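You operate a simulated robot arm through the tools that you are given. There is no shell and no other tool. Be economical: measure what you need, move in short steps, check, and stop when the job is done.

Carry out the task below with a simulated robot arm. There is one attempt and no reset: what you move stays moved.

Task
Put the small pot and the sweet from the end counter on the serving tray.

It is judged by the outcome, as a careful person would: the job done as asked, and still so three seconds after it is handed in. It fails if anything else is knocked over, pushed out of place, dropped, spilled or broken.

Robot
A 7-joint arm with a two-finger parallel gripper, fixed in place. Base frame: the origin is at the foot of the arm, x ahead of it, y to its left, z up; the work surface is at about z = 0.91. Units: m, rad, N and s.
With the tool pointing down near the work surface it reaches from about 0.24 to 0.68 m from the base axis. Its first joint turns from -1.152 to 1.152 rad. Payload 2.4 kg.
The TCP is the grasp point between the finger pads, 0.03 m short of the fingertips. In the tool frame z runs along the fingers and y along their closing line. Largest opening 0.094 m; finger width 0.028, thickness 0.01; the body of the gripper, 0.05 by 0.096 m, starts 0.055 m behind the TCP.
Orientation is that of the tool frame in the base frame, as a unit quaternion [w, x, y, z]. With the fingers straight down and closing along the base's y, the tool's x points along the base's -x, its y along +y and its z along -z.

Tools
- The arm moves only by the tool send_rows. Its argument "increments" is a list of rows, each an object of numbers (a shift or turn left out is 0, a gripper value left out holds the last): "tx", "ty", "tz": the shift along the tool's x, y, z in units of 150 mm (1.0 is 150 mm); "ax", "ay", "az": the turn, a rotation vector about the tool's x, y, z in units of 180 degrees (1.0 is 180 degrees); "fingers": the opening, from 0 (shut) to 1 (fully open). In form: [{"tx": .., "ty": .., "tz": .., "ax": .., "ay": .., "az": .., "fingers": ..}, ...]. A call has 1 to 20 rows; each row is the pose to reach, as a shift and turn from the pose commanded when the call began, along the tool's axes at that moment. A call with a number of a shift or a turn outside -1 to 1 is refused whole. Each row takes 0.2 s and may step no farther than 0.05 m and 0.15 rad from the row before; otherwise, or with a gripper value out of range, the whole call is refused. Where a pose cannot be reached the arm comes as near as it can. A force on the tool above 40 N (or 10 N above the force at the start of the call, whichever is more), or a blocked arm, ends the call early, and 0.2 s more pass. The fingers move at their own pace (about 0.153 m/s each) and stop on an object; they squeeze with about 44 N. The grip force told is the motor's: it shows also when the fingers shut on nothing. Time passes only in rows, and 0.2 s behind the last, so rows that repeat a pose let the fingers close. It gives the time, the measured TCP pose, the force on the tool (base axes), the opening and the grip force at its end, in the units of the frame above (readings bear some noise).
- Cameras (640 x 400 px; columns grow to the right, rows downward): "scene" is fixed at [0.0436, 0.4968, 1.4109]; the picture's right is [-0.52, -0.85, 0.00], its down [-0.70, 0.43, -0.56] and it looks along [0.48, -0.29, -0.83] (base axes); focal length 235 px, centre (320, 200). "wrist" rides on the gripper at [0.076, 0.014, -0.102] in the tool frame; the picture's right is [-0.18, 0.98, 0.00], its down [-0.75, -0.14, -0.64] and it looks along [-0.63, -0.12, 0.77] (tool axes); focal length 243 px, centre (320, 200). There is no depth. A picture from a camera that has moved, and an enlarged one, comes with that camera's place and axes in the base frame and with its lens. The place of the scene camera against the robot may be out by one fixed shift of up to 0.012 m in any direction.
- get_image(camera): a new picture of that camera. It takes no simulated time.
- zoom(camera, box): a new picture of the part [left, top, right, bottom] of that camera's present view, enlarged. It takes no simulated time.
- hand_in(): hands the job in; it is judged then, once.

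Work in short steps. Places have to be worked out from the pictures, the camera data and where the tool is seen: move nearer, look again, correct. Check each grasp and each placing, and mend what went wrong. You have 90 turns and 42 pictures in all, those below and enlarged ones among them. Open the gripper and draw the arm clear of the work before you hand the job in, unless the task says otherwise; then end with one line.

The tools are called after "Emit:" as name(argument=value, ...) on one line, values as JSON. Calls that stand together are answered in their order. send_rows: Moves the arm, as the interface text tells. Its arguments: {"type":"object","properties":{"increments":{"type":"array"}},"required":["increments"]} The other tools are called the same way: get_image (camera) takes a picture; zoom (camera, box) takes an enlarged picture of a part of a camera's view; hand_in () hands the job in.

At the start:

```text
clock: 0.0
eef_pos: [0.1972, 0.2486, 1.1909]
tool_rot: [0.001, 0.0, 1.0, 0.001]
force: [0.4, -0.8, -0.4]
gripper_width: 0.0939
finger_force: 0.1
```

scene: 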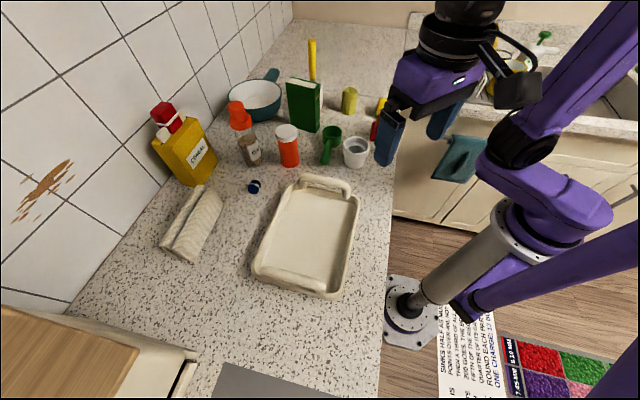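
wrist: 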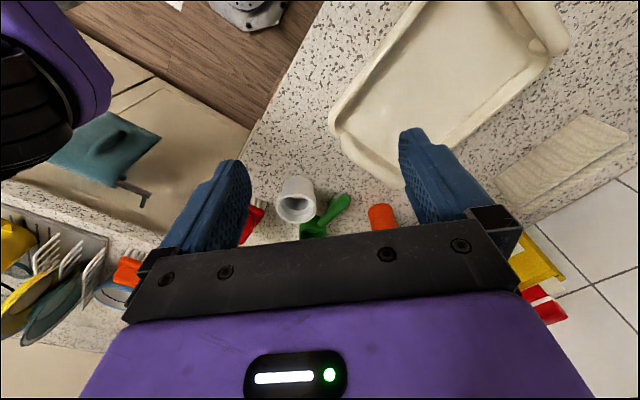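

I start by looking closer at the objects on the counter to identify the small pot and the sweet.

Emit:
zoom(camera="scene", box=[220, 60, 420, 200])

Emit:
zoom(camera="scene", box=[400, 0, 640, 150])

```text
2.86 times, centred on (320, 130) of scene
camera zoom: at [0.0436, 0.4968, 1.4109], right [-0.52, -0.85, 0.0], down [-0.7, 0.43, -0.56], along [0.48, -0.29, -0.83], focal length 672 px, centre (320, 400)
```

zoom: 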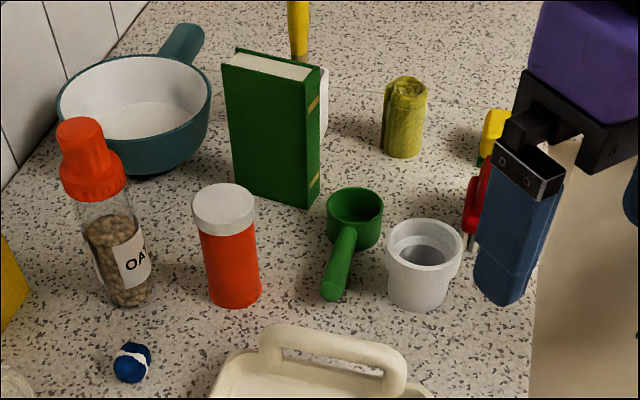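

```text
2.67 times, centred on (520, 75) of scene
camera zoom: at [0.0436, 0.4968, 1.4109], right [-0.52, -0.85, 0.0], down [-0.7, 0.43, -0.56], along [0.48, -0.29, -0.83], focal length 628 px, centre (-213, 533)
```

zoom: 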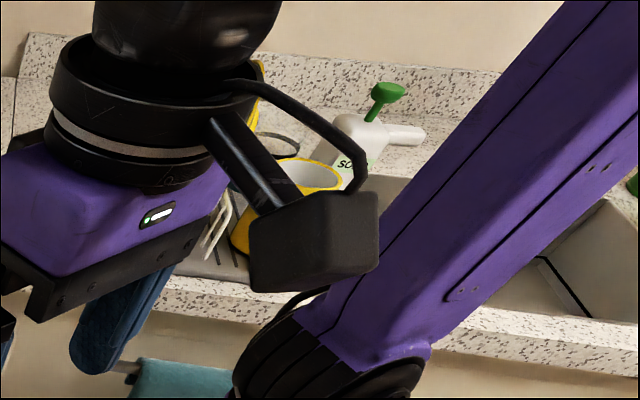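

The likely candidates are the white pot at about (0.40, 0.17) and the blue ball at about (0.45, 0.45). I look for other pots or sweets before choosing.

Emit:
zoom(camera="scene", box=[340, 130, 372, 175])

Emit:
zoom(camera="scene", box=[230, 165, 280, 205])

Emit:
zoom(camera="wrist", box=[230, 150, 430, 250])

```text
8.89 times, centred on (356, 152) of scene
camera zoom: at [0.0436, 0.4968, 1.4109], right [-0.52, -0.85, 0.0], down [-0.7, 0.43, -0.56], along [0.48, -0.29, -0.83], focal length 2092 px, centre (0, 622)
```

zoom: 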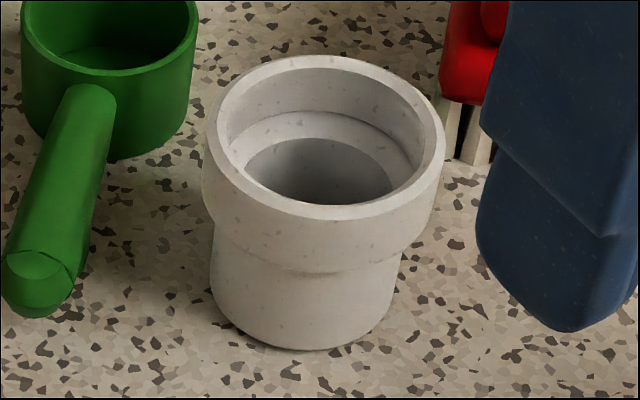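

```text
10.00 times, centred on (255, 185) of scene
camera zoom: at [0.0436, 0.4968, 1.4109], right [-0.52, -0.85, 0.0], down [-0.7, 0.43, -0.56], along [0.48, -0.29, -0.83], focal length 2354 px, centre (970, 350)
```

zoom: 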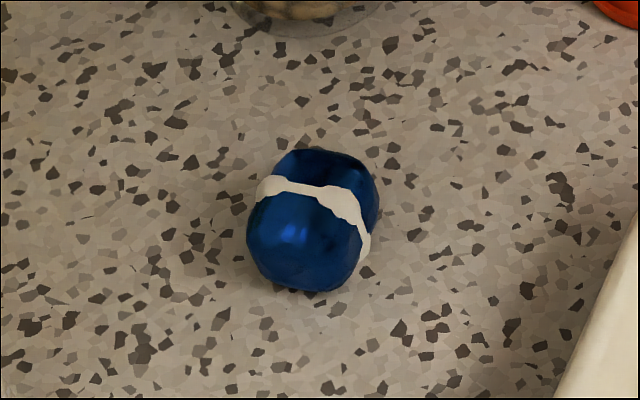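

```text
3.20 times, centred on (330, 200) of wrist
camera zoom: at [0.1218, 0.2632, 1.2943], right [0.18, 0.98, 0.0], down [0.75, -0.14, 0.64], along [0.63, -0.12, -0.77], focal length 776 px, centre (288, 200)
```

zoom: 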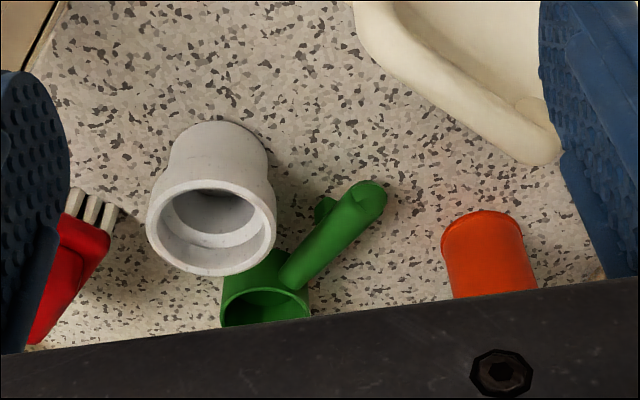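

There is one white flower pot: rim centre about (0.398, 0.167, 0.971), diameter about 0.072, with the wrist and scene views agreeing. The sweet is the blue wrapped ball. I move toward the pot at safe height.

Emit:
send_rows(increments=[{"tx": -0.25, "ty": -0.136, "fingers": 1}, {"tx": -0.5, "ty": -0.272}, {"tx": -0.75, "ty": -0.408}, {"tx": -1.0, "ty": -0.544}])

```text
clock: 1.0
eef_pos: [0.348, 0.1672, 1.1915]
tool_rot: [0.0, 0.0, 1.0, 0.0]
force: [-0.5, 1.0, 0.1]
gripper_width: 0.0939
finger_force: 0.0
```

Now I go forward 50 mm to be above the pot and down to z ≈ 1.06, then look.

Emit:
send_rows(increments=[{"tx": -0.3}, {"tx": -0.333, "tz": 0.3}, {"tx": -0.333, "tz": 0.6}, {"tx": -0.333, "tz": 0.87}])

Emit:
get_image(camera="wrist")

Emit:
get_image(camera="scene")

```text
clock: 2.0
eef_pos: [0.3965, 0.1688, 1.0583]
tool_rot: [0.001, 0.0, 1.0, 0.001]
force: [0.5, 0.2, 0.7]
gripper_width: 0.0938
finger_force: 0.1
```

```text
34 pictures are left
camera wrist: at [0.3218, 0.1821, 1.1629], right [0.18, 0.98, 0.0], down [0.75, -0.14, 0.64], along [0.63, -0.12, -0.77], focal length 243 px, centre (320, 200)
```

wrist: 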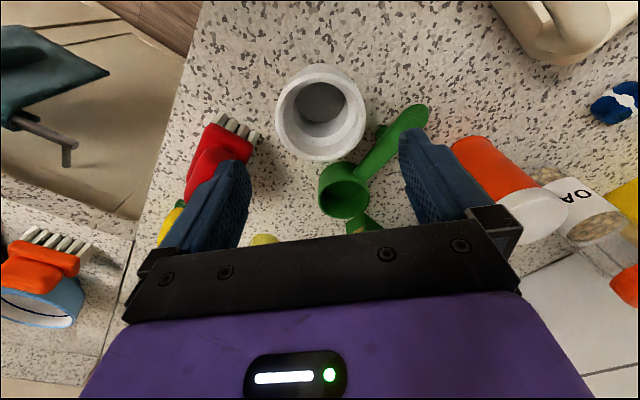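

```text
33 pictures are left
```

scene: 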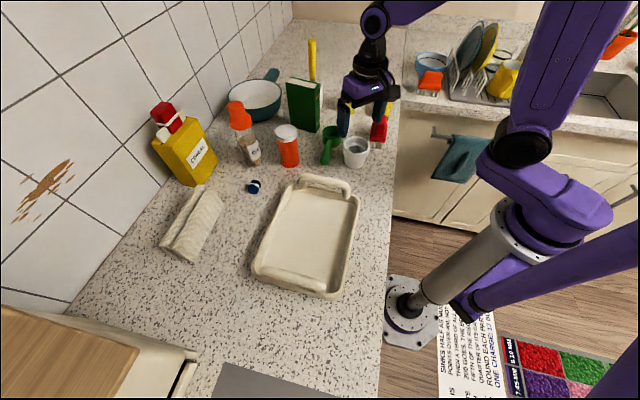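

The pot reads (0.393, 0.168); fingers will clear the green handle and the red brush. I descend to z ≈ 0.955.

Emit:
send_rows(increments=[{"tx": 0.015, "tz": 0.2}, {"tx": 0.02, "tz": 0.4}, {"tx": 0.02, "tz": 0.55}, {"tx": 0.02, "tz": 0.69}])

Emit:
zoom(camera="scene", box=[300, 100, 420, 180])

Emit:
get_image(camera="wrist")

```text
clock: 3.0
eef_pos: [0.3949, 0.166, 0.9555]
tool_rot: [0.001, 0.001, 1.0, -0.001]
force: [-0.3, -0.5, -0.2]
gripper_width: 0.0939
finger_force: 0.1
```

```text
5.00 times, centred on (360, 140) of scene
camera zoom: at [0.0436, 0.4968, 1.4109], right [-0.52, -0.85, 0.0], down [-0.7, 0.43, -0.56], along [0.48, -0.29, -0.83], focal length 1177 px, centre (120, 500)
```

zoom: 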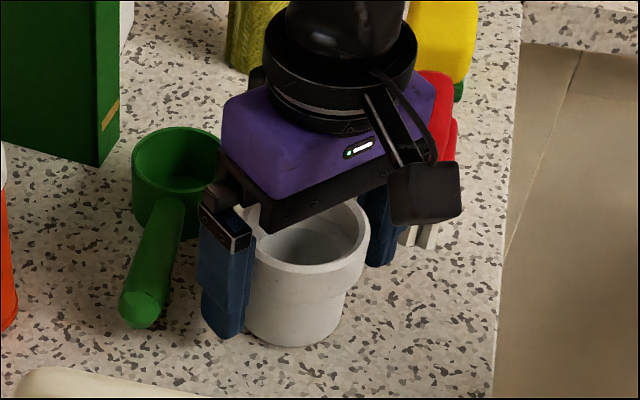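

```text
31 pictures are left
camera wrist: at [0.3185, 0.1813, 1.0599], right [0.18, 0.98, 0.0], down [0.75, -0.14, 0.64], along [0.63, -0.12, -0.77], focal length 243 px, centre (320, 200)
```

wrist: 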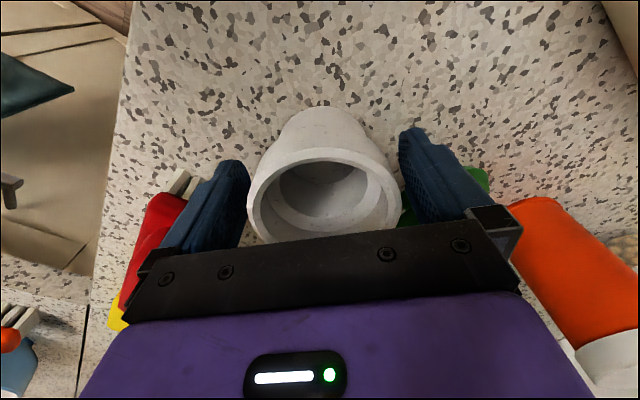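

The pot sits between the fingers, roughly centred. I close the gripper.

Emit:
send_rows(increments=[{"fingers": 0}, {"fingers": 0}, {"fingers": 0}])

```text
clock: 3.8
eef_pos: [0.3947, 0.1673, 0.957]
tool_rot: [0.0, 0.0, 1.0, 0.0]
force: [-0.2, 0.1, -0.6]
gripper_width: 0.0723
finger_force: 44.0
```

Held at 0.072 m. I lift straight up and check, with a view of the tray.

Emit:
send_rows(increments=[{"tz": -0.15}, {"tz": -0.35}, {"tz": -0.6}, {"tz": -0.8}])

Emit:
get_image(camera="scene")

Emit:
zoom(camera="scene", box=[235, 160, 375, 310])

```text
clock: 4.8
eef_pos: [0.3942, 0.1683, 1.0774]
tool_rot: [0.0, 0.0, 1.0, 0.0]
force: [-0.7, 0.2, -3.8]
gripper_width: 0.0723
finger_force: 44.6
```

```text
30 pictures are left
```

scene: 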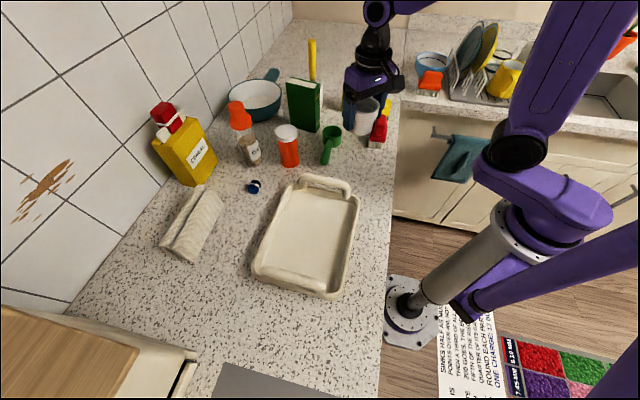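

```text
2.67 times, centred on (305, 235) of scene
camera zoom: at [0.0436, 0.4968, 1.4109], right [-0.52, -0.85, 0.0], down [-0.7, 0.43, -0.56], along [0.48, -0.29, -0.83], focal length 628 px, centre (360, 107)
```

zoom: 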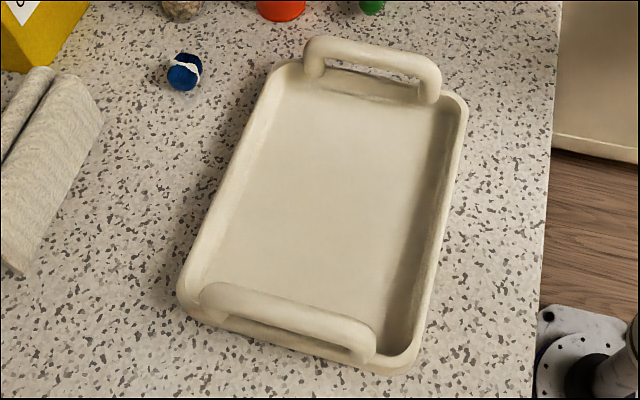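

Pot is in hand and lifted. Tray floor is centred about (0.264, 0.39); I'll set the pot at about (0.286, 0.37), and carry it there at this height.

Emit:
send_rows(increments=[{"tx": 0.12, "ty": 0.225}, {"tx": 0.24, "ty": 0.45}, {"tx": 0.36, "ty": 0.675}, {"tx": 0.48, "ty": 0.9}])

Emit:
send_rows(increments=[{"tx": 0.12, "ty": 0.225}, {"tx": 0.24, "ty": 0.45}, {"tx": 0.24, "ty": 0.45}])

Emit:
get_image(camera="wrist")

Emit:
get_image(camera="scene")

```text
clock: 5.8
eef_pos: [0.3226, 0.3034, 1.0767]
tool_rot: [0.0, 0.0, 1.0, 0.0]
force: [-0.3, -0.4, -3.3]
gripper_width: 0.0725
finger_force: 44.3
```

```text
clock: 6.6
eef_pos: [0.2863, 0.3691, 1.0753]
tool_rot: [0.0, 0.0, 1.0, 0.0]
force: [0.2, -0.4, -4.1]
gripper_width: 0.072
finger_force: 43.9
```

```text
28 pictures are left
camera wrist: at [0.2107, 0.3837, 1.18], right [0.18, 0.98, 0.0], down [0.75, -0.14, 0.64], along [0.63, -0.12, -0.77], focal length 243 px, centre (320, 200)
```

wrist: 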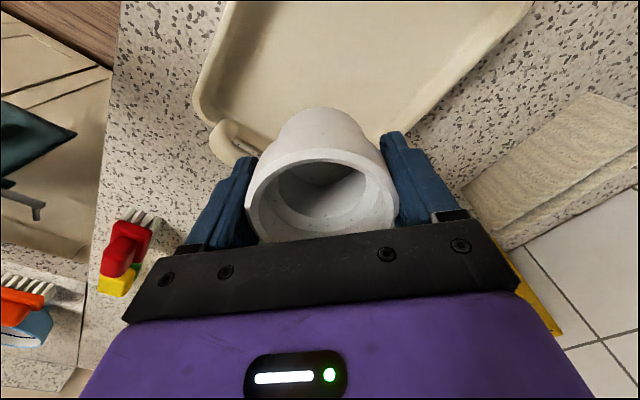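

```text
27 pictures are left
```

scene: 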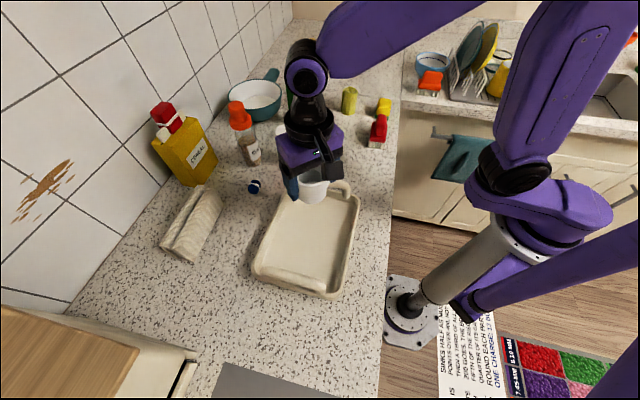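

The wrist view agrees with the tray position; the pot is over the floor of the far half. I lower to z ≈ 0.975.

Emit:
send_rows(increments=[{"tz": 0.2}, {"tz": 0.4}, {"tz": 0.55}, {"tz": 0.66}])

Emit:
zoom(camera="scene", box=[235, 160, 375, 310])

```text
clock: 7.6
eef_pos: [0.2859, 0.3707, 0.9776]
tool_rot: [0.0, -0.001, 1.0, 0.001]
force: [0.2, -0.7, -3.6]
gripper_width: 0.0723
finger_force: 44.8
```

```text
2.67 times, centred on (305, 235) of scene
camera zoom: at [0.0436, 0.4968, 1.4108], right [-0.52, -0.85, 0.0], down [-0.7, 0.43, -0.56], along [0.48, -0.29, -0.83], focal length 628 px, centre (360, 107)
```

zoom: 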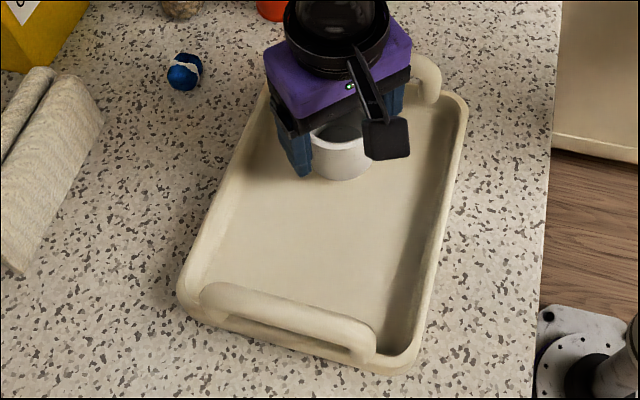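

No contact yet; I continue down in 2 mm steps to feel the tray floor.

Emit:
send_rows(increments=[{"tz": 0.013}, {"tz": 0.026}, {"tz": 0.04}])

```text
clock: 8.4
eef_pos: [0.287, 0.37, 0.9704]
tool_rot: [0.0, 0.0, 1.0, 0.0]
force: [-0.2, -0.6, -4.3]
gripper_width: 0.072
finger_force: 43.7
```

Emit:
send_rows(increments=[{"tz": 0.01}, {"tz": 0.02}, {"tz": 0.03}])

```text
clock: 9.2
eef_pos: [0.2874, 0.3708, 0.9665]
tool_rot: [0.0, 0.0, 1.0, 0.0]
force: [0.7, 0.5, -3.1]
gripper_width: 0.0723
finger_force: 43.6
```

Still hanging free at 0.9665; down a little more.

Emit:
send_rows(increments=[{"tz": 0.01}, {"tz": 0.02}, {"tz": 0.03}])

```text
clock: 10.0
eef_pos: [0.2872, 0.3704, 0.964]
tool_rot: [0.001, 0.001, 1.0, 0.002]
force: [-3.7, -4.6, 25.8]
gripper_width: 0.0721
finger_force: 44.3
```

Contact (26 N up). I ease back 2 mm and open.

Emit:
send_rows(increments=[{"tz": -0.013}, {"tz": -0.013, "fingers": 0.9}, {"tz": -0.013, "fingers": 1}, {"tz": -0.013, "fingers": 1}])

Emit:
send_rows(increments=[{"tz": -0.15}, {"tz": -0.4}, {"tz": -0.65}, {"tz": -0.9}])

Emit:
zoom(camera="scene", box=[215, 150, 375, 310])

```text
clock: 11.0
eef_pos: [0.2857, 0.3695, 0.9646]
tool_rot: [0.0, 0.0, 1.0, 0.0]
force: [-0.1, 1.1, -0.5]
gripper_width: 0.0941
finger_force: 0.0
```

```text
clock: 12.0
eef_pos: [0.2865, 0.3689, 1.1]
tool_rot: [0.0, 0.0, 1.0, 0.001]
force: [0.6, 0.1, 0.2]
gripper_width: 0.094
finger_force: 0.1
```

```text
2.50 times, centred on (295, 230) of scene
camera zoom: at [0.0436, 0.4968, 1.4109], right [-0.52, -0.85, 0.0], down [-0.7, 0.43, -0.56], along [0.48, -0.29, -0.83], focal length 588 px, centre (382, 125)
```

zoom: 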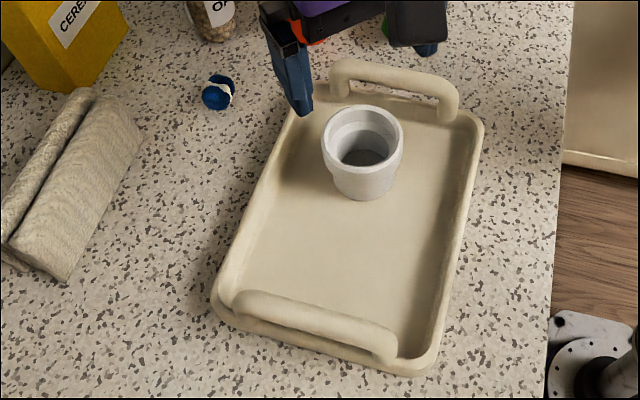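

The pot stands upright on the tray. Next the sweet, estimated at (0.447, 0.451): I move to about (0.40, 0.45, 1.10) and look.

Emit:
send_rows(increments=[{"tx": -0.2, "ty": 0.135}, {"tx": -0.4, "ty": 0.27}, {"tx": -0.6, "ty": 0.405}, {"tx": -0.76, "ty": 0.54}])

Emit:
get_image(camera="wrist")

```text
clock: 13.0
eef_pos: [0.4007, 0.4518, 1.0996]
tool_rot: [-0.001, 0.0, 1.0, 0.0]
force: [0.0, -0.2, 0.7]
gripper_width: 0.094
finger_force: 0.1
```

```text
24 pictures are left
camera wrist: at [0.3245, 0.4654, 1.2033], right [0.18, 0.98, 0.0], down [0.75, -0.14, 0.64], along [0.63, -0.12, -0.77], focal length 243 px, centre (320, 200)
```

wrist: 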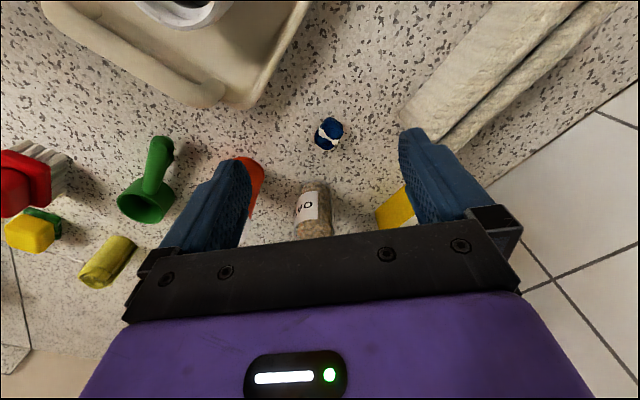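

Sweet refined to (0.450, 0.451). I move over it and descend to z ≈ 0.99 for a check.

Emit:
send_rows(increments=[{"tx": -0.2}, {"tx": -0.325, "tz": 0.2}, {"tx": -0.325, "tz": 0.45}, {"tx": -0.325, "tz": 0.73}])

Emit:
get_image(camera="wrist")

Emit:
get_image(camera="scene")

```text
clock: 14.0
eef_pos: [0.4483, 0.4511, 0.9896]
tool_rot: [0.0, 0.0, 1.0, -0.001]
force: [-1.1, 0.1, -0.4]
gripper_width: 0.0946
finger_force: 0.1
```

```text
23 pictures are left
camera wrist: at [0.3727, 0.4654, 1.0939], right [0.18, 0.98, 0.0], down [0.75, -0.14, 0.64], along [0.63, -0.12, -0.77], focal length 243 px, centre (320, 200)
```

wrist: 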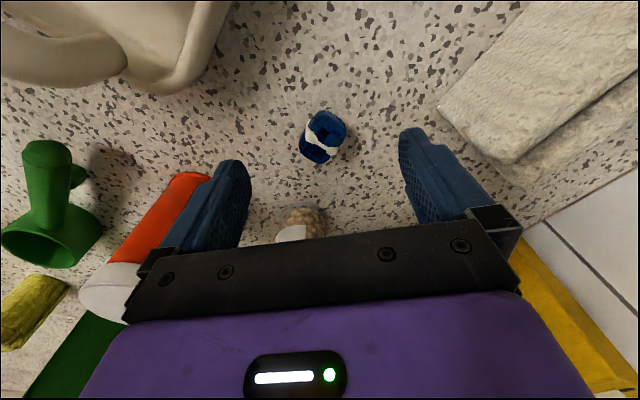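

```text
22 pictures are left
```

scene: 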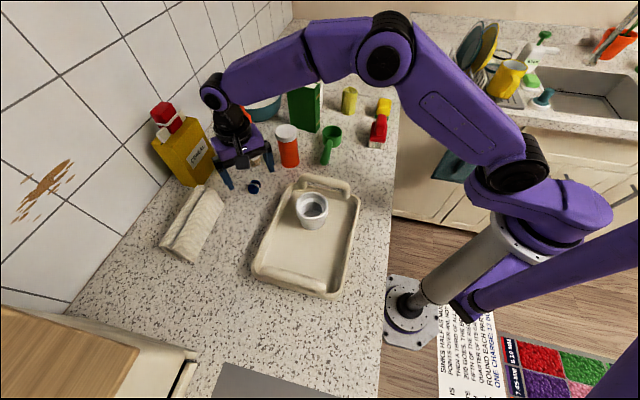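

Sweet centred at (0.4525, 0.452). I descend to z ≈ 0.945, then close.

Emit:
send_rows(increments=[{"tx": -0.02, "tz": 0.15}, {"tx": -0.025, "tz": 0.24}, {"tx": -0.025, "tz": 0.3}, {"tx": -0.025, "tz": 0.3}])

Emit:
get_image(camera="wrist")

```text
clock: 15.0
eef_pos: [0.4539, 0.4517, 0.9456]
tool_rot: [0.0, 0.0, 1.0, 0.0]
force: [0.7, -0.2, 0.3]
gripper_width: 0.0942
finger_force: 0.1
```

```text
21 pictures are left
camera wrist: at [0.3774, 0.4655, 1.0487], right [0.18, 0.98, 0.0], down [0.75, -0.14, 0.64], along [0.63, -0.12, -0.77], focal length 243 px, centre (320, 200)
```

wrist: 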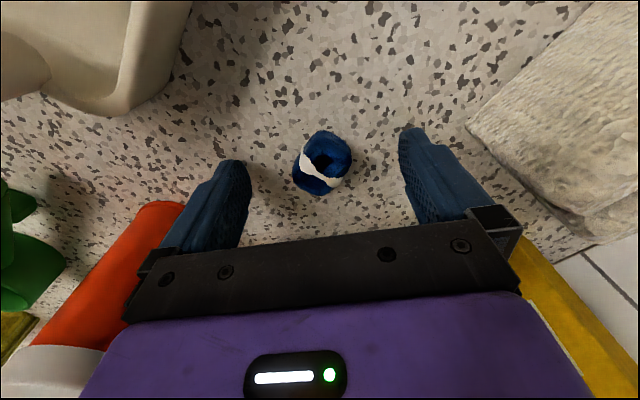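

Aligned within about 3 mm. Closing.

Emit:
send_rows(increments=[{"fingers": 0.5}, {"fingers": 0.3}, {"fingers": 0}, {"fingers": 0}, {"fingers": 0}])

Emit:
send_rows(increments=[{"tz": -0.15}, {"tz": -0.4}, {"tz": -0.65}, {"tz": -0.8}])

Emit:
get_image(camera="wrist")

```text
clock: 16.2
eef_pos: [0.454, 0.4521, 0.9448]
tool_rot: [0.0, 0.0, 1.0, 0.0]
force: [-0.2, -0.2, -0.6]
gripper_width: 0.0398
finger_force: 44.0
```

```text
clock: 17.2
eef_pos: [0.4532, 0.4516, 1.0652]
tool_rot: [-0.001, 0.0, 1.0, 0.001]
force: [0.0, 0.3, -0.3]
gripper_width: 0.0398
finger_force: 44.3
```

```text
20 pictures are left
camera wrist: at [0.3772, 0.4651, 1.1692], right [0.18, 0.98, 0.0], down [0.75, -0.14, 0.64], along [0.63, -0.12, -0.77], focal length 243 px, centre (320, 200)
```

wrist: 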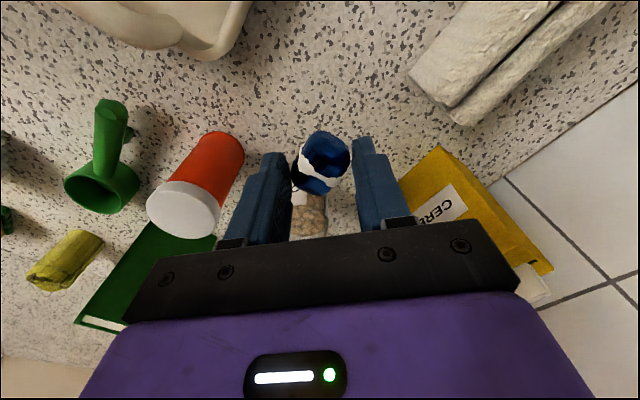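

Sweet held. I carry it toward the clear half of the tray at (0.2275, 0.424), raising slightly on the way over the pot.

Emit:
send_rows(increments=[{"tx": 0.15, "tz": -0.2}, {"tx": 0.4, "ty": -0.04, "tz": -0.3}, {"tx": 0.65, "ty": -0.08, "tz": -0.3}, {"tx": 0.8, "ty": -0.1, "tz": -0.3}])

Emit:
send_rows(increments=[{"tx": 0.25, "ty": -0.04}, {"tx": 0.5, "ty": -0.08}, {"tx": 0.705, "ty": -0.084}, {"tx": 0.705, "ty": -0.084}])

Emit:
send_rows(increments=[{"az": 0.042}, {"az": 0.084}, {"az": 0.126}, {"az": 0.168}, {"az": 0.21}, {"az": 0.25}, {"az": 0.25}])

Emit:
get_image(camera="wrist")

Emit:
get_image(camera="scene")

```text
clock: 18.2
eef_pos: [0.3329, 0.4362, 1.1093]
tool_rot: [0.0, 0.0, 1.0, 0.0]
force: [-0.1, -0.8, 0.5]
gripper_width: 0.0395
finger_force: 43.4
```

```text
clock: 19.2
eef_pos: [0.2279, 0.4237, 1.1116]
tool_rot: [0.0, 0.0, 1.0, 0.0]
force: [0.4, 0.0, 0.0]
gripper_width: 0.0394
finger_force: 44.1
```

```text
clock: 20.8
eef_pos: [0.2274, 0.4246, 1.1114]
tool_rot: [0.0, 0.384, 0.923, 0.0]
force: [-0.2, -0.1, 0.1]
gripper_width: 0.0252
finger_force: 43.9
```

```text
19 pictures are left
camera wrist: at [0.184, 0.4872, 1.214], right [0.83, 0.56, 0.0], down [0.43, -0.63, 0.64], along [0.36, -0.53, -0.77], focal length 243 px, centre (320, 200)
```

wrist: 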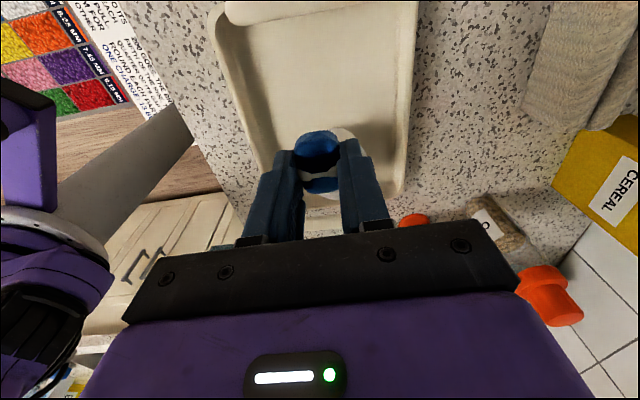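

```text
18 pictures are left
```

scene: 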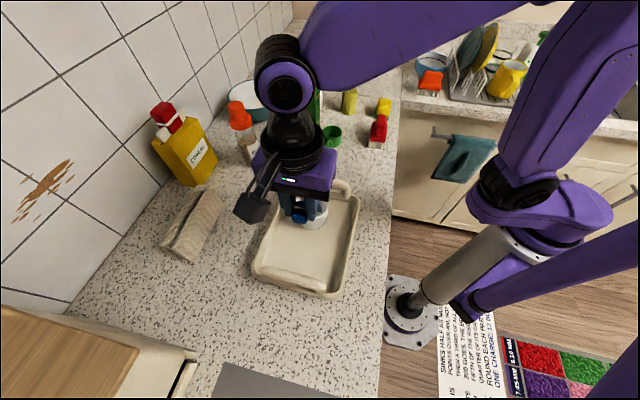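

The opening shrank from 0.040 to 0.025, so the sweet shifted in the grip. I look closely.

Emit:
zoom(camera="wrist", box=[240, 100, 400, 240])

Emit:
zoom(camera="scene", box=[240, 150, 370, 300])

```text
2.86 times, centred on (320, 170) of wrist
camera zoom: at [0.184, 0.4872, 1.214], right [0.83, 0.56, 0.0], down [0.43, -0.63, 0.64], along [0.36, -0.53, -0.77], focal length 693 px, centre (320, 286)
```

zoom: 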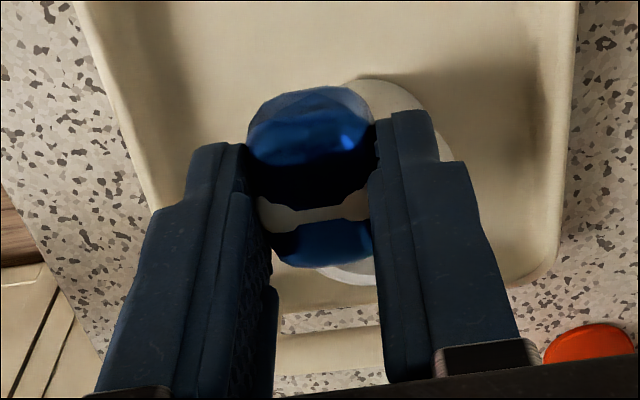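

```text
2.67 times, centred on (305, 225) of scene
camera zoom: at [0.0436, 0.4968, 1.4109], right [-0.52, -0.85, 0.0], down [-0.7, 0.43, -0.56], along [0.48, -0.29, -0.83], focal length 628 px, centre (360, 133)
```

zoom: 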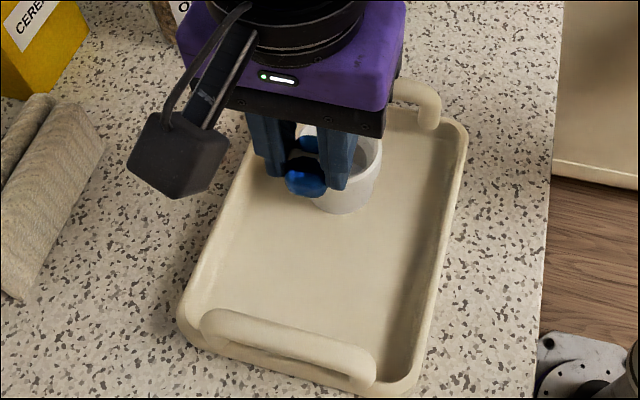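

The sweet turned but is still firmly held between the fingers. The spot is clear of pot and handle; I lower to z ≈ 0.965.

Emit:
send_rows(increments=[{"tz": 0.2}, {"tz": 0.4}, {"tz": 0.6}, {"tz": 0.8}, {"tz": 0.9}, {"tz": 0.97}])

Emit:
zoom(camera="scene", box=[240, 150, 370, 300])

Emit:
get_image(camera="wrist")

```text
clock: 22.2
eef_pos: [0.2279, 0.4239, 0.9648]
tool_rot: [0.001, 0.383, 0.924, 0.001]
force: [-0.2, 0.4, -0.3]
gripper_width: 0.0255
finger_force: 44.4
```

```text
2.67 times, centred on (305, 225) of scene
camera zoom: at [0.0436, 0.4968, 1.4109], right [-0.52, -0.85, 0.0], down [-0.7, 0.43, -0.56], along [0.48, -0.29, -0.83], focal length 628 px, centre (360, 133)
```

zoom: 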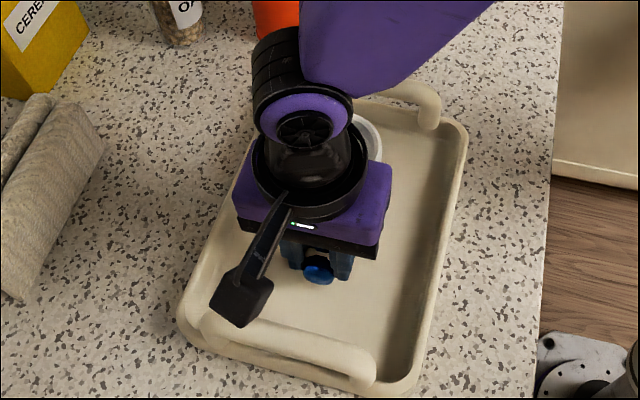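

```text
14 pictures are left
camera wrist: at [0.1839, 0.4871, 1.0686], right [0.83, 0.56, 0.0], down [0.43, -0.63, 0.64], along [0.36, -0.53, -0.77], focal length 243 px, centre (320, 200)
```

wrist: 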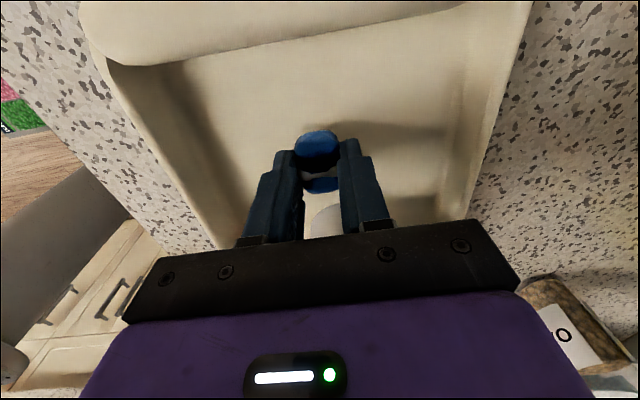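

Well inside the tray. I go down in small steps, watching for contact.

Emit:
send_rows(increments=[{"tz": 0.012}, {"tz": 0.024}, {"tz": 0.036}, {"tz": 0.048}])

```text
clock: 23.2
eef_pos: [0.2279, 0.4238, 0.9569]
tool_rot: [0.0, 0.383, 0.924, 0.0]
force: [-1.5, 1.2, 0.3]
gripper_width: 0.0252
finger_force: 44.3
```

Emit:
send_rows(increments=[{"tz": 0.01}, {"tz": 0.02}, {"tz": 0.028}])

```text
clock: 24.0
eef_pos: [0.2277, 0.4241, 0.9555]
tool_rot: [-0.001, 0.383, 0.924, 0.002]
force: [-3.9, -5.5, 27.9]
gripper_width: 0.0253
finger_force: 44.3
```

Contact felt: the sweet is on the tray floor. I ease back 1.5 mm and open part way.

Emit:
send_rows(increments=[{"tz": -0.015, "fingers": 0.27}, {"tz": -0.015, "fingers": 0.4}, {"tz": -0.015, "fingers": 0.55}, {"tz": -0.015, "fingers": 0.7}, {"tz": -0.015, "fingers": 0.7}])

Emit:
get_image(camera="wrist")

```text
clock: 25.2
eef_pos: [0.2289, 0.4222, 0.9545]
tool_rot: [-0.001, 0.383, 0.924, 0.001]
force: [0.4, 0.2, -0.1]
gripper_width: 0.0659
finger_force: 0.1
```

```text
13 pictures are left
camera wrist: at [0.1842, 0.4871, 1.0592], right [0.83, 0.56, 0.0], down [0.43, -0.63, 0.64], along [0.36, -0.53, -0.77], focal length 243 px, centre (320, 200)
```

wrist: 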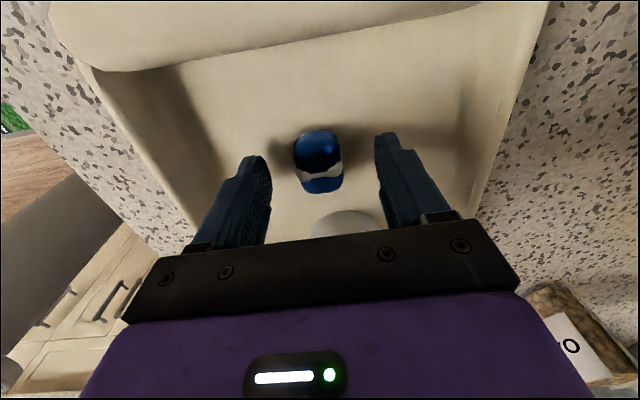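

The sweet rests on the tray. I raise the arm straight up, then draw back and check.

Emit:
send_rows(increments=[{"tz": -0.15}, {"tz": -0.4}, {"tz": -0.7}, {"tz": -1.0}])

Emit:
send_rows(increments=[{"tz": -0.3, "ty": -0.1}, {"tz": -0.5, "tx": -0.2, "ty": -0.2}, {"tz": -0.5, "tx": -0.45, "ty": -0.3}, {"tz": -0.5, "tx": -0.7, "ty": -0.4}, {"tz": -0.5, "tx": -0.9, "ty": -0.45, "fingers": 1}, {"tz": -0.5, "tx": -0.9, "ty": -0.45}])

Emit:
get_image(camera="scene")

Emit:
zoom(camera="scene", box=[240, 150, 370, 300])

```text
clock: 26.2
eef_pos: [0.2278, 0.4225, 1.1065]
tool_rot: [0.0, 0.383, 0.924, 0.0]
force: [-0.9, -1.5, 0.0]
gripper_width: 0.0658
finger_force: 0.1
```

```text
clock: 27.6
eef_pos: [0.2754, 0.2809, 1.18]
tool_rot: [0.0, 0.383, 0.924, 0.0]
force: [0.4, 0.0, -0.2]
gripper_width: 0.094
finger_force: 0.0
```

```text
12 pictures are left
```

scene: 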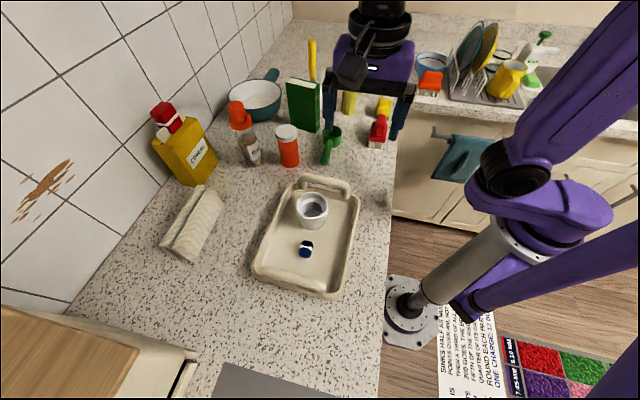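

```text
2.67 times, centred on (305, 225) of scene
camera zoom: at [0.0436, 0.4968, 1.4109], right [-0.52, -0.85, 0.0], down [-0.7, 0.43, -0.56], along [0.48, -0.29, -0.83], focal length 628 px, centre (360, 133)
```

zoom: 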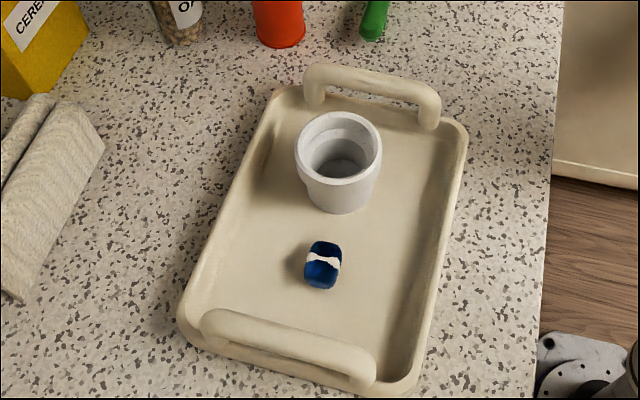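

Pot and sweet both rest on the tray, everything else is where it was, and the arm is clear. I hand in.

Emit:
hand_in()

```text
The job is handed in.
```

The small white pot and the blue wrapped sweet are on the serving tray, the pot upright and nothing else disturbed; the gripper is open and clear.
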